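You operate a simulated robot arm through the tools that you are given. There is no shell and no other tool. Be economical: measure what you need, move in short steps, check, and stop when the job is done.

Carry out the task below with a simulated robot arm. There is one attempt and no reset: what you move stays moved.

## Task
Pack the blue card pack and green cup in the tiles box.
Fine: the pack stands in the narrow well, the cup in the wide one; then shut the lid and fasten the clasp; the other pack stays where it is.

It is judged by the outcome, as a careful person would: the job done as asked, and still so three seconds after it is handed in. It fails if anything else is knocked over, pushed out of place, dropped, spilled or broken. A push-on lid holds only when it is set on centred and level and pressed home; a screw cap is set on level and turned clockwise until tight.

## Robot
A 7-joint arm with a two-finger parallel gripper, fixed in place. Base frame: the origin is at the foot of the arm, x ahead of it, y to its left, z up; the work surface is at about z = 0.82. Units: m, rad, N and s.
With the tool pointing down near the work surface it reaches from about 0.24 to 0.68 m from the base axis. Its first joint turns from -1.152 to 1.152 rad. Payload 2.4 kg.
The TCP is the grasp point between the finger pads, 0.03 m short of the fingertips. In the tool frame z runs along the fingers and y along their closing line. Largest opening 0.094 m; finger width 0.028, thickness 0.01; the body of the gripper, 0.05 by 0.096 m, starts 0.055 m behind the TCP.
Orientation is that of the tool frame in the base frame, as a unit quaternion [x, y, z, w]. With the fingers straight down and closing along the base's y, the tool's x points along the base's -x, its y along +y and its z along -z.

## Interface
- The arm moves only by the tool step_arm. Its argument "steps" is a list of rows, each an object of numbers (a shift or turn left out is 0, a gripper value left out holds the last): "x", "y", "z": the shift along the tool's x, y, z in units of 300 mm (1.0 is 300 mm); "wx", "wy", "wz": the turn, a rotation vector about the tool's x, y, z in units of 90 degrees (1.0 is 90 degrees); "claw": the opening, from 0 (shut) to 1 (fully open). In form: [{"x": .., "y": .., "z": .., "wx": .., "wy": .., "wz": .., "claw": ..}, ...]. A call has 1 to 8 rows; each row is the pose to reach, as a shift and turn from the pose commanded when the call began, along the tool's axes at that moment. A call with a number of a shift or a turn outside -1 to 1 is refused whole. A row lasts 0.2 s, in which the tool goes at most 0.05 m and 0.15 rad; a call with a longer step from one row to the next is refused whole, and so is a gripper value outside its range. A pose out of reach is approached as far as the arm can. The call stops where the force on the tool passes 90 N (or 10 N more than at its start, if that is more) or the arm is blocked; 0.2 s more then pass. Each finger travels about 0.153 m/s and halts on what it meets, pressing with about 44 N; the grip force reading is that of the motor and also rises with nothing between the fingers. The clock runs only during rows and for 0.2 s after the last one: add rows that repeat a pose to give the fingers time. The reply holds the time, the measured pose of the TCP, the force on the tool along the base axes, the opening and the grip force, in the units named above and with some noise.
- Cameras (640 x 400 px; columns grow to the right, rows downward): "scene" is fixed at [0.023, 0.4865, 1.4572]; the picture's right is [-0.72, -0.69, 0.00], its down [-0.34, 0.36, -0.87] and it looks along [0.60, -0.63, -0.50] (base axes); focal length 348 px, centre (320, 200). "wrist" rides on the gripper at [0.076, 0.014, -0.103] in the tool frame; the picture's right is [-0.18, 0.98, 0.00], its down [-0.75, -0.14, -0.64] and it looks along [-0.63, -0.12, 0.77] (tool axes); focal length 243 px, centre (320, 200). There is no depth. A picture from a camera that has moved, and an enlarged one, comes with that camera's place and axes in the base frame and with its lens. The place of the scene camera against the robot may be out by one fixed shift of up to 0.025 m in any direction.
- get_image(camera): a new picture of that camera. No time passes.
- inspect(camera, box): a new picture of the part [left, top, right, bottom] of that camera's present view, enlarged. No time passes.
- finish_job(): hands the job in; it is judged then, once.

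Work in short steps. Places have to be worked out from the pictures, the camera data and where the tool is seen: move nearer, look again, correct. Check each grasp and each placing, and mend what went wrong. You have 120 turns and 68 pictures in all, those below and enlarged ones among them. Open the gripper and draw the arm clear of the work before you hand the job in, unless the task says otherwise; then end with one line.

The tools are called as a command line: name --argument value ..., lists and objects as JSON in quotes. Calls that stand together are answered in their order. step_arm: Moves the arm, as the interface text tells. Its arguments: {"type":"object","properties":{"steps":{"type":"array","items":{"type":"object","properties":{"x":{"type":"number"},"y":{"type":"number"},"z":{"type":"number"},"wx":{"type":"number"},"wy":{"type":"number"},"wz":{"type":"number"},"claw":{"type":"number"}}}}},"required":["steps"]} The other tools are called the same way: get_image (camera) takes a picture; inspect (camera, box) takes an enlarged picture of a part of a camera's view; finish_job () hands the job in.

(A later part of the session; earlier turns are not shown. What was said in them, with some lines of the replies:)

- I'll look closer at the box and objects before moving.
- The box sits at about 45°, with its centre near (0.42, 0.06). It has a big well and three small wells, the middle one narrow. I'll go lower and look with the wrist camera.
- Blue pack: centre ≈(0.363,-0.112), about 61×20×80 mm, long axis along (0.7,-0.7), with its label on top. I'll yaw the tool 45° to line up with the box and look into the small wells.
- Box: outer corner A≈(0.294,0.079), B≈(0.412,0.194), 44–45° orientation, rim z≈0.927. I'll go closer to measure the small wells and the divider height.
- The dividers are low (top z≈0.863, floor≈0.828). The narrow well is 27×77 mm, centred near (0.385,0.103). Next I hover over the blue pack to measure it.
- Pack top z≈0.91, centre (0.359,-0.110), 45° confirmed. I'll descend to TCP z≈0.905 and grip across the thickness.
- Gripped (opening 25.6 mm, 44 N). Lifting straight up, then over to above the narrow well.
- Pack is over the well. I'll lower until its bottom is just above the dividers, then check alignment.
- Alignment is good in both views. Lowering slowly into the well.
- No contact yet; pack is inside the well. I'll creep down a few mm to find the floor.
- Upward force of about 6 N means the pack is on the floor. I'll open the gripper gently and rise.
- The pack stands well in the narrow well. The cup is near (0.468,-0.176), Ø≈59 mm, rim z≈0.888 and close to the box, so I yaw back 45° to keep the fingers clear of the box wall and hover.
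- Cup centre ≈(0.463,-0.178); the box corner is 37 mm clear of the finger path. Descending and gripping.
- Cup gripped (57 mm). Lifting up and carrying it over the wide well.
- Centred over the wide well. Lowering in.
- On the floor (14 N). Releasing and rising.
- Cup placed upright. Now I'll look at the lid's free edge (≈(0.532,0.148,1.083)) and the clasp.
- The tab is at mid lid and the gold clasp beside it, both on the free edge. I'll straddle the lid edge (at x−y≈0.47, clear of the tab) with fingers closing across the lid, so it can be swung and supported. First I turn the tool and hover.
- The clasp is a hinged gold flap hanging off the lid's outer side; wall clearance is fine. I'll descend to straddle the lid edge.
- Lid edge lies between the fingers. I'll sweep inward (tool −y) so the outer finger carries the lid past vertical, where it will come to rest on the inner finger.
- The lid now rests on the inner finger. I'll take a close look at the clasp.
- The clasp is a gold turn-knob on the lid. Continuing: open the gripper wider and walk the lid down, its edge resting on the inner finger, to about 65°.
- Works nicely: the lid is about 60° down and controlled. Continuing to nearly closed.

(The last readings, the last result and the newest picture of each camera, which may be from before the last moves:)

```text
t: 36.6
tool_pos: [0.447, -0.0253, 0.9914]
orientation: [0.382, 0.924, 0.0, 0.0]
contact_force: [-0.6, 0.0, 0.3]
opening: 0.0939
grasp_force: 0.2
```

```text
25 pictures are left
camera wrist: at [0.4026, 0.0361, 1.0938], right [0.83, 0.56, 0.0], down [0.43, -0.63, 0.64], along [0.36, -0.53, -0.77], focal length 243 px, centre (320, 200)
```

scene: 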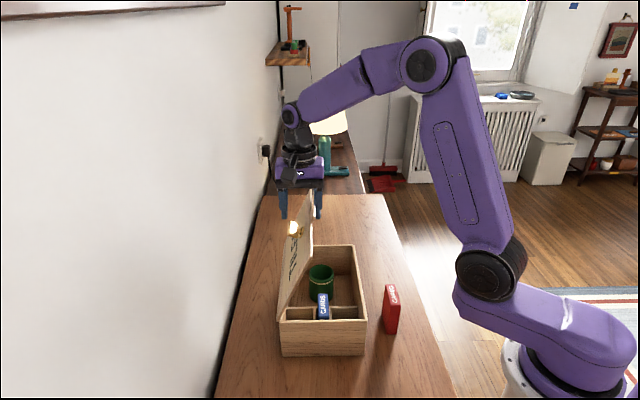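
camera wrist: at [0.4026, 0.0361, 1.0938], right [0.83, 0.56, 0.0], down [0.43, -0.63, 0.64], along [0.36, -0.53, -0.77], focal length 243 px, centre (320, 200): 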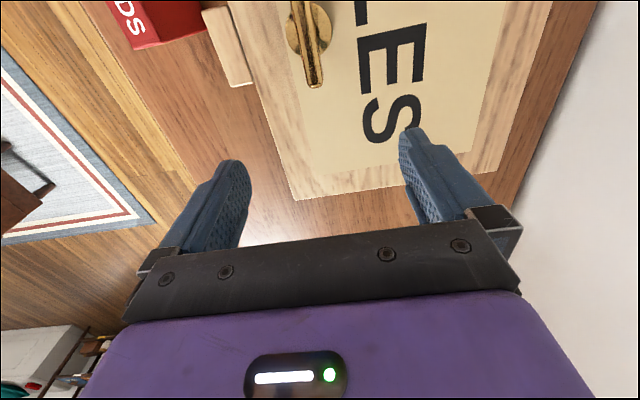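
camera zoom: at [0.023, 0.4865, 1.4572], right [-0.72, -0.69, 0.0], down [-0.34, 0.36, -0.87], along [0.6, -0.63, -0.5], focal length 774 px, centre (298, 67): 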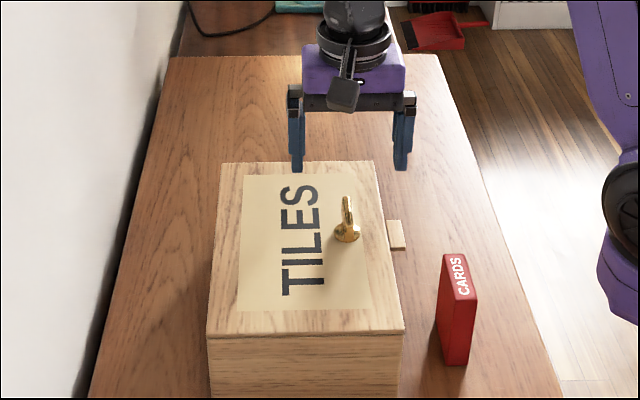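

Lid is down. I'll rise and hover above the knob (≈(0.4045,0.021)) to see how it turns.

step_arm --steps '[{"z": -0.15}, {"z": -0.27}, {"x": 0.1, "y": 0.009, "z": -0.27}, {"x": 0.209, "y": 0.009, "z": -0.27}, {"x": 0.209, "y": 0.009, "z": -0.27}]'

inspect --camera "wrist" --box '[220, 30, 420, 200]'

inspect --camera "scene" --box '[315, 210, 375, 270]'

```text
t: 37.8
tool_pos: [0.404, 0.023, 1.0743]
orientation: [0.383, 0.924, 0.0, 0.0]
contact_force: [0.2, -0.1, -0.9]
opening: 0.0938
grasp_force: 0.0
```

```text
2.35 times, centred on (320, 115) of wrist
camera zoom: at [0.3607, 0.0836, 1.1754], right [0.83, 0.56, 0.0], down [0.43, -0.63, 0.64], along [0.36, -0.53, -0.77], focal length 571 px, centre (320, 400)
```

zoom: 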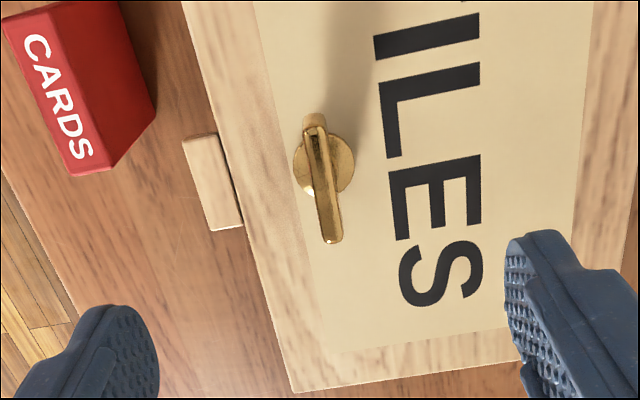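

```text
6.67 times, centred on (345, 240) of scene
camera zoom: at [0.023, 0.4865, 1.4572], right [-0.72, -0.69, 0.0], down [-0.34, 0.36, -0.87], along [0.6, -0.63, -0.5], focal length 2322 px, centre (153, -67)
```

zoom: 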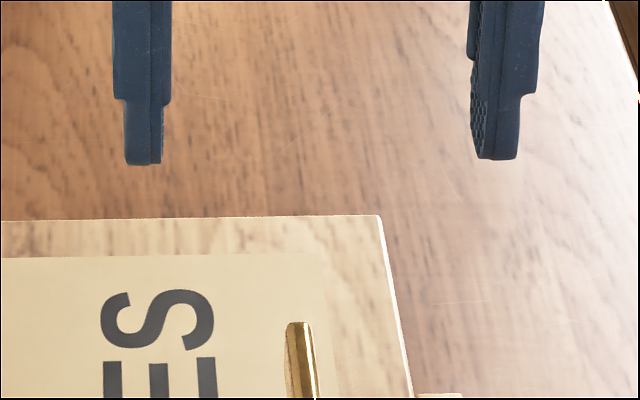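

The knob is a wing thumb-turn, wing along the box's long axis, ~42 mm long, centre (0.404,0.0215), top z≈0.96. The fingers already close across the wing; I'll descend and pinch it.

step_arm --steps '[{"y": -0.003, "z": 0.1, "claw": 0.5}, {"y": -0.003, "z": 0.2, "claw": 0.4}, {"y": -0.003, "z": 0.28}, {"y": -0.003, "z": 0.325}, {"y": -0.003, "z": 0.325}]'

get_image --camera "wrist"

```text
t: 39.0
tool_pos: [0.4025, 0.0203, 0.975]
orientation: [0.383, 0.924, 0.0, 0.0]
contact_force: [0.3, 0.5, 0.6]
opening: 0.0376
grasp_force: 0.0
```

```text
22 pictures are left
camera wrist: at [0.3598, 0.0819, 1.0769], right [0.83, 0.56, 0.0], down [0.43, -0.63, 0.64], along [0.36, -0.53, -0.77], focal length 243 px, centre (320, 200)
```

wrist: 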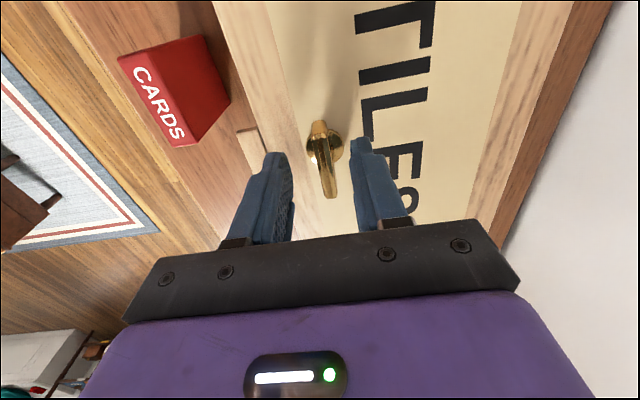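

Wing is between the fingers. Tiny centring shift, then close.

step_arm --steps '[{"x": 0.01, "y": 0.008, "claw": 0.3}, {"x": 0.01, "y": 0.008, "claw": 0.1}, {"x": 0.01, "y": 0.008, "claw": 0.0}, {"x": 0.01, "y": 0.008, "claw": 0.0}, {"x": 0.01, "y": 0.008, "claw": 0.0}]'

inspect --camera "wrist" --box '[240, 60, 420, 230]'

```text
t: 40.2
tool_pos: [0.4039, 0.0239, 0.9752]
orientation: [0.382, 0.924, 0.0, 0.0]
contact_force: [3.9, 2.6, -0.1]
opening: 0.0085
grasp_force: 42.7
```

```text
2.35 times, centred on (330, 145) of wrist
camera zoom: at [0.3598, 0.0861, 1.0771], right [0.83, 0.56, 0.0], down [0.43, -0.63, 0.64], along [0.36, -0.53, -0.77], focal length 571 px, centre (296, 329)
```

zoom: 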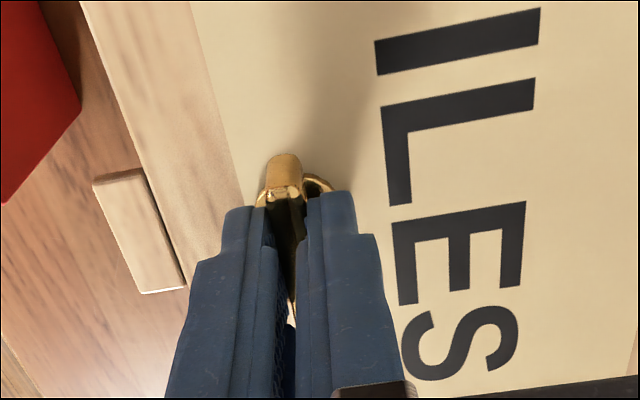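

Wing pinched (8.5 mm). I'll try a clockwise turn (seen from above), gently first.

step_arm --steps '[{"wz": 0.08}, {"wz": 0.16}, {"wz": 0.24}]'

inspect --camera "wrist" --box '[240, 60, 420, 230]'

```text
t: 41.0
tool_pos: [0.4025, 0.0243, 0.9742]
orientation: [0.55, 0.835, 0.001, 0.0]
contact_force: [2.9, -0.3, -0.6]
opening: 0.0087
grasp_force: 42.3
```

```text
2.35 times, centred on (330, 145) of wrist
camera zoom: at [0.3865, 0.0977, 1.0772], right [0.98, 0.22, 0.0], down [0.17, -0.75, 0.64], along [0.14, -0.63, -0.77], focal length 571 px, centre (296, 329)
```

zoom: 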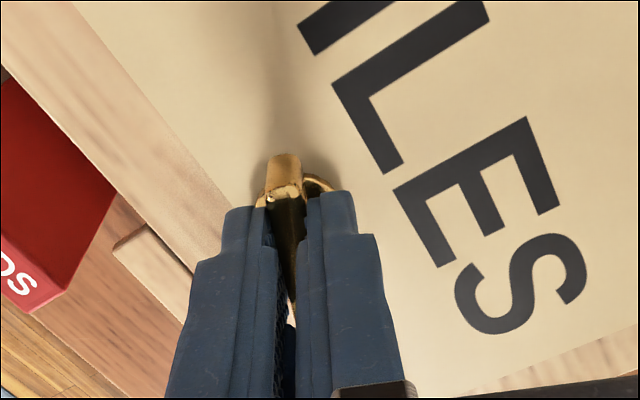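

The wing turns freely with the gripper clockwise. Continuing to a quarter turn.

step_arm --steps '[{"wz": 0.09}, {"wz": 0.18}, {"wz": 0.27}, {"wz": 0.36}, {"wz": 0.45}, {"wz": 0.54}, {"wz": 0.63}, {"wz": 0.7}]'

step_arm --steps '[{"wz": 0.03}, {"wz": 0.06}, {"wz": 0.09}, {"wz": 0.12}]'

get_image --camera "wrist"

```text
t: 42.8
tool_pos: [0.4012, 0.0235, 0.9738]
orientation: [0.906, 0.424, 0.0, 0.0]
contact_force: [1.6, -2.9, -0.6]
opening: 0.0084
grasp_force: 41.9
```

```text
t: 43.8
tool_pos: [0.4025, 0.0247, 0.9746]
orientation: [0.941, 0.34, -0.002, 0.0]
contact_force: [0.5, 1.4, 0.3]
opening: 0.0085
grasp_force: 42.1
```

```text
19 pictures are left
camera wrist: at [0.4708, 0.0603, 1.077], right [0.48, -0.87, 0.0], down [-0.67, -0.37, 0.64], along [-0.56, -0.31, -0.77], focal length 243 px, centre (320, 200)
```

wrist: 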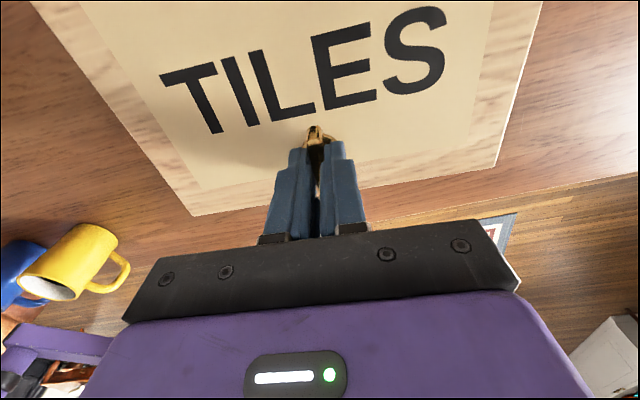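

Turned ~95°. I'll open, rise, and look at the wing.

step_arm --steps '[{"claw": 0.2}, {"claw": 0.4}, {"claw": 0.4}, {"claw": 0.4, "z": -0.12}, {"claw": 0.4, "z": -0.25}, {"claw": 0.4, "z": -0.37}]'

get_image --camera "wrist"

inspect --camera "scene" --box '[260, 220, 420, 360]'

```text
t: 45.2
tool_pos: [0.4026, 0.0255, 1.0858]
orientation: [0.941, 0.339, -0.001, 0.0]
contact_force: [-0.6, 1.1, 0.1]
opening: 0.0379
grasp_force: 0.0
```

```text
18 pictures are left
camera wrist: at [0.4715, 0.0606, 1.1885], right [0.48, -0.87, 0.0], down [-0.67, -0.37, 0.64], along [-0.56, -0.31, -0.77], focal length 243 px, centre (320, 200)
```

wrist: 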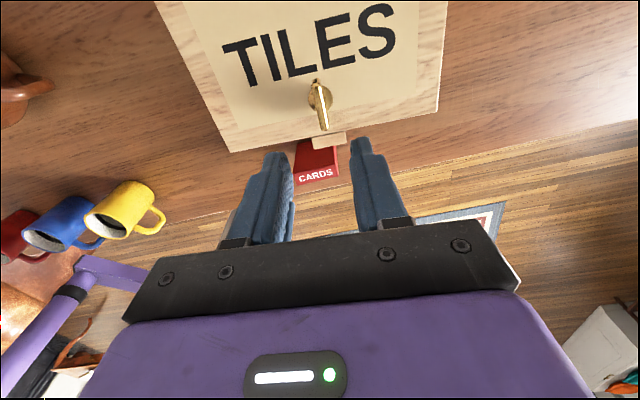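

```text
2.86 times, centred on (340, 290) of scene
camera zoom: at [0.023, 0.4865, 1.4572], right [-0.72, -0.69, 0.0], down [-0.34, 0.36, -0.87], along [0.6, -0.63, -0.5], focal length 995 px, centre (263, -57)
```

zoom: 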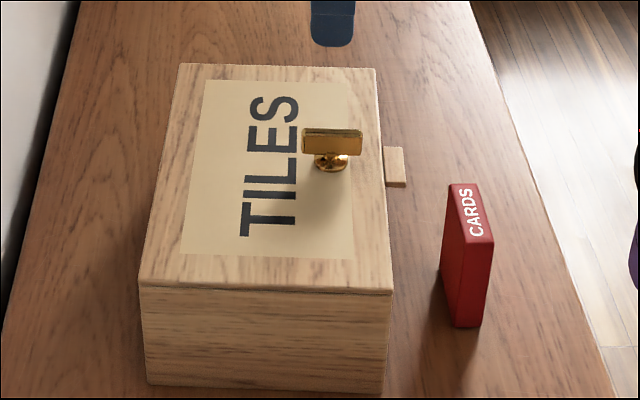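

The wing now sits crosswise. I'll check that it locks: re-pinch the wing and tug up gently by ~3 mm, watching the force.

step_arm --steps '[{"z": 0.13}, {"z": 0.26}, {"z": 0.37}, {"z": 0.37, "claw": 0.2}, {"z": 0.37, "claw": 0.0}, {"z": 0.37, "claw": 0.0}, {"z": 0.37, "claw": 0.0}]'

step_arm --steps '[{"z": -0.005}, {"z": -0.01}, {"z": -0.01}]'

inspect --camera "scene" --box '[260, 220, 420, 360]'

```text
t: 46.8
tool_pos: [0.4003, 0.0263, 0.9759]
orientation: [0.941, 0.339, 0.0, -0.001]
contact_force: [-0.3, -0.1, 0.5]
opening: 0.0088
grasp_force: 42.6
```

```text
t: 47.6
tool_pos: [0.4026, 0.0244, 0.9778]
orientation: [0.941, 0.338, -0.001, -0.001]
contact_force: [-1.9, -0.6, -0.7]
opening: 0.0082
grasp_force: 42.0
```

```text
2.86 times, centred on (340, 290) of scene
camera zoom: at [0.0231, 0.4865, 1.4572], right [-0.72, -0.69, 0.0], down [-0.34, 0.36, -0.87], along [0.6, -0.63, -0.5], focal length 995 px, centre (263, -57)
```

zoom: 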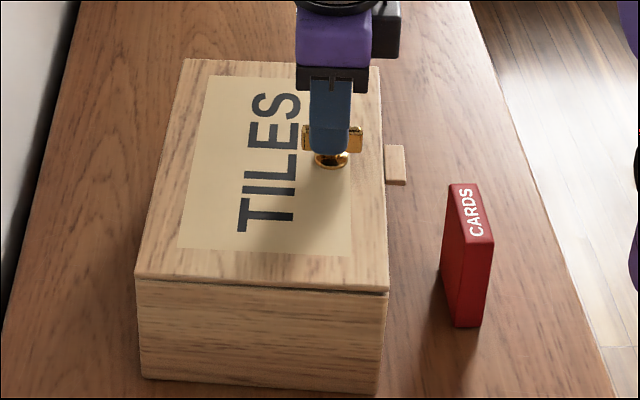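

Slight yaw of the box but little force so far. Tugging a bit further to tell locked from loose.

step_arm --steps '[{"z": -0.01}, {"z": -0.02}, {"z": -0.02}]'

inspect --camera "scene" --box '[260, 220, 420, 360]'

```text
t: 48.4
tool_pos: [0.4014, 0.0243, 0.9829]
orientation: [0.941, 0.339, 0.0, 0.0]
contact_force: [-0.4, -1.1, -10.5]
opening: 0.0086
grasp_force: 42.1
```

```text
2.86 times, centred on (340, 290) of scene
camera zoom: at [0.0232, 0.4865, 1.4572], right [-0.72, -0.69, 0.0], down [-0.34, 0.36, -0.87], along [0.6, -0.63, -0.5], focal length 995 px, centre (263, -57)
```

zoom: 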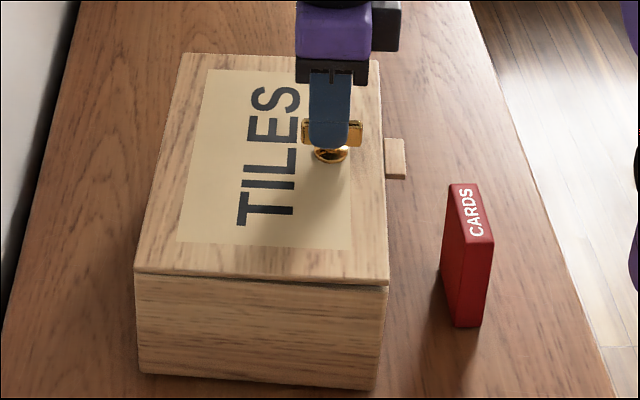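

10 N builds and the box comes up with the lid, so the clasp is locked. Lowering back, releasing and rising.

step_arm --steps '[{"z": 0.01}, {"z": 0.02}, {"z": 0.03}, {"z": 0.03}, {"z": 0.03, "claw": 0.2}, {"z": 0.03, "claw": 0.4}, {"z": 0.03, "claw": 0.4}]'

step_arm --steps '[{"z": -0.12}, {"z": -0.25}, {"z": -0.4}, {"z": -0.55}, {"z": -0.7}]'

inspect --camera "scene" --box '[260, 220, 420, 360]'

get_image --camera "wrist"

```text
t: 50.0
tool_pos: [0.4022, 0.0248, 0.974]
orientation: [0.941, 0.339, 0.0, 0.0]
contact_force: [0.9, 0.2, -0.2]
opening: 0.0375
grasp_force: 0.1
```

```text
t: 51.2
tool_pos: [0.4025, 0.0246, 1.1866]
orientation: [0.941, 0.339, 0.0, 0.001]
contact_force: [-0.7, 0.2, 0.5]
opening: 0.0375
grasp_force: 0.1
```

```text
2.86 times, centred on (340, 290) of scene
camera zoom: at [0.023, 0.4865, 1.4572], right [-0.72, -0.69, 0.0], down [-0.34, 0.36, -0.87], along [0.6, -0.63, -0.5], focal length 995 px, centre (263, -57)
```

zoom: 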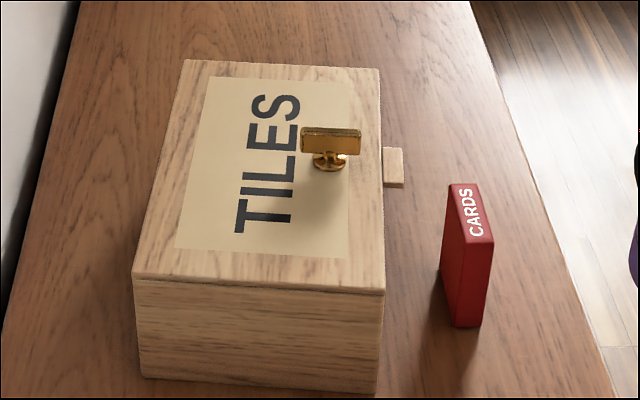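

```text
13 pictures are left
camera wrist: at [0.4712, 0.0596, 1.2891], right [0.48, -0.88, 0.0], down [-0.67, -0.37, 0.64], along [-0.56, -0.31, -0.77], focal length 243 px, centre (320, 200)
```

wrist: 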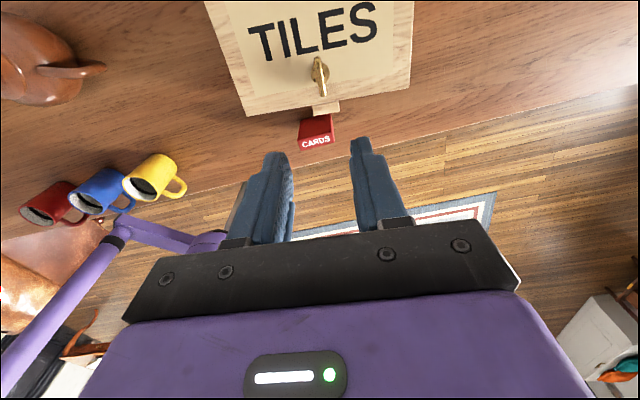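

Lid shut level, wing latched crosswise, red pack untouched. I'll open the gripper fully and draw the arm up, clear of the work.

step_arm --steps '[{"z": -0.1, "claw": 0.7}, {"z": -0.2, "claw": 1.0}, {"z": -0.3}, {"z": -0.3}]'

get_image --camera "scene"

```text
t: 52.2
tool_pos: [0.4021, 0.0239, 1.2744]
orientation: [0.941, 0.339, 0.0, -0.001]
contact_force: [-0.4, 0.7, -0.4]
opening: 0.0938
grasp_force: 0.1
```

```text
12 pictures are left
```

scene: 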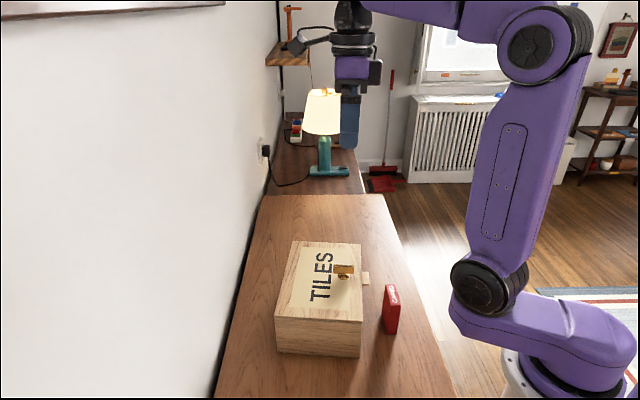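

Everything is in place and the arm is clear, so I'm handing the job in.

finish_job

```text
The job is handed in.
```

The blue card pack stands in the narrow well and the green cup in the wide one; the lid is shut and the clasp held under a 10 N upward tug, the red pack is untouched, and turning the clasp swung the box by about 2°.
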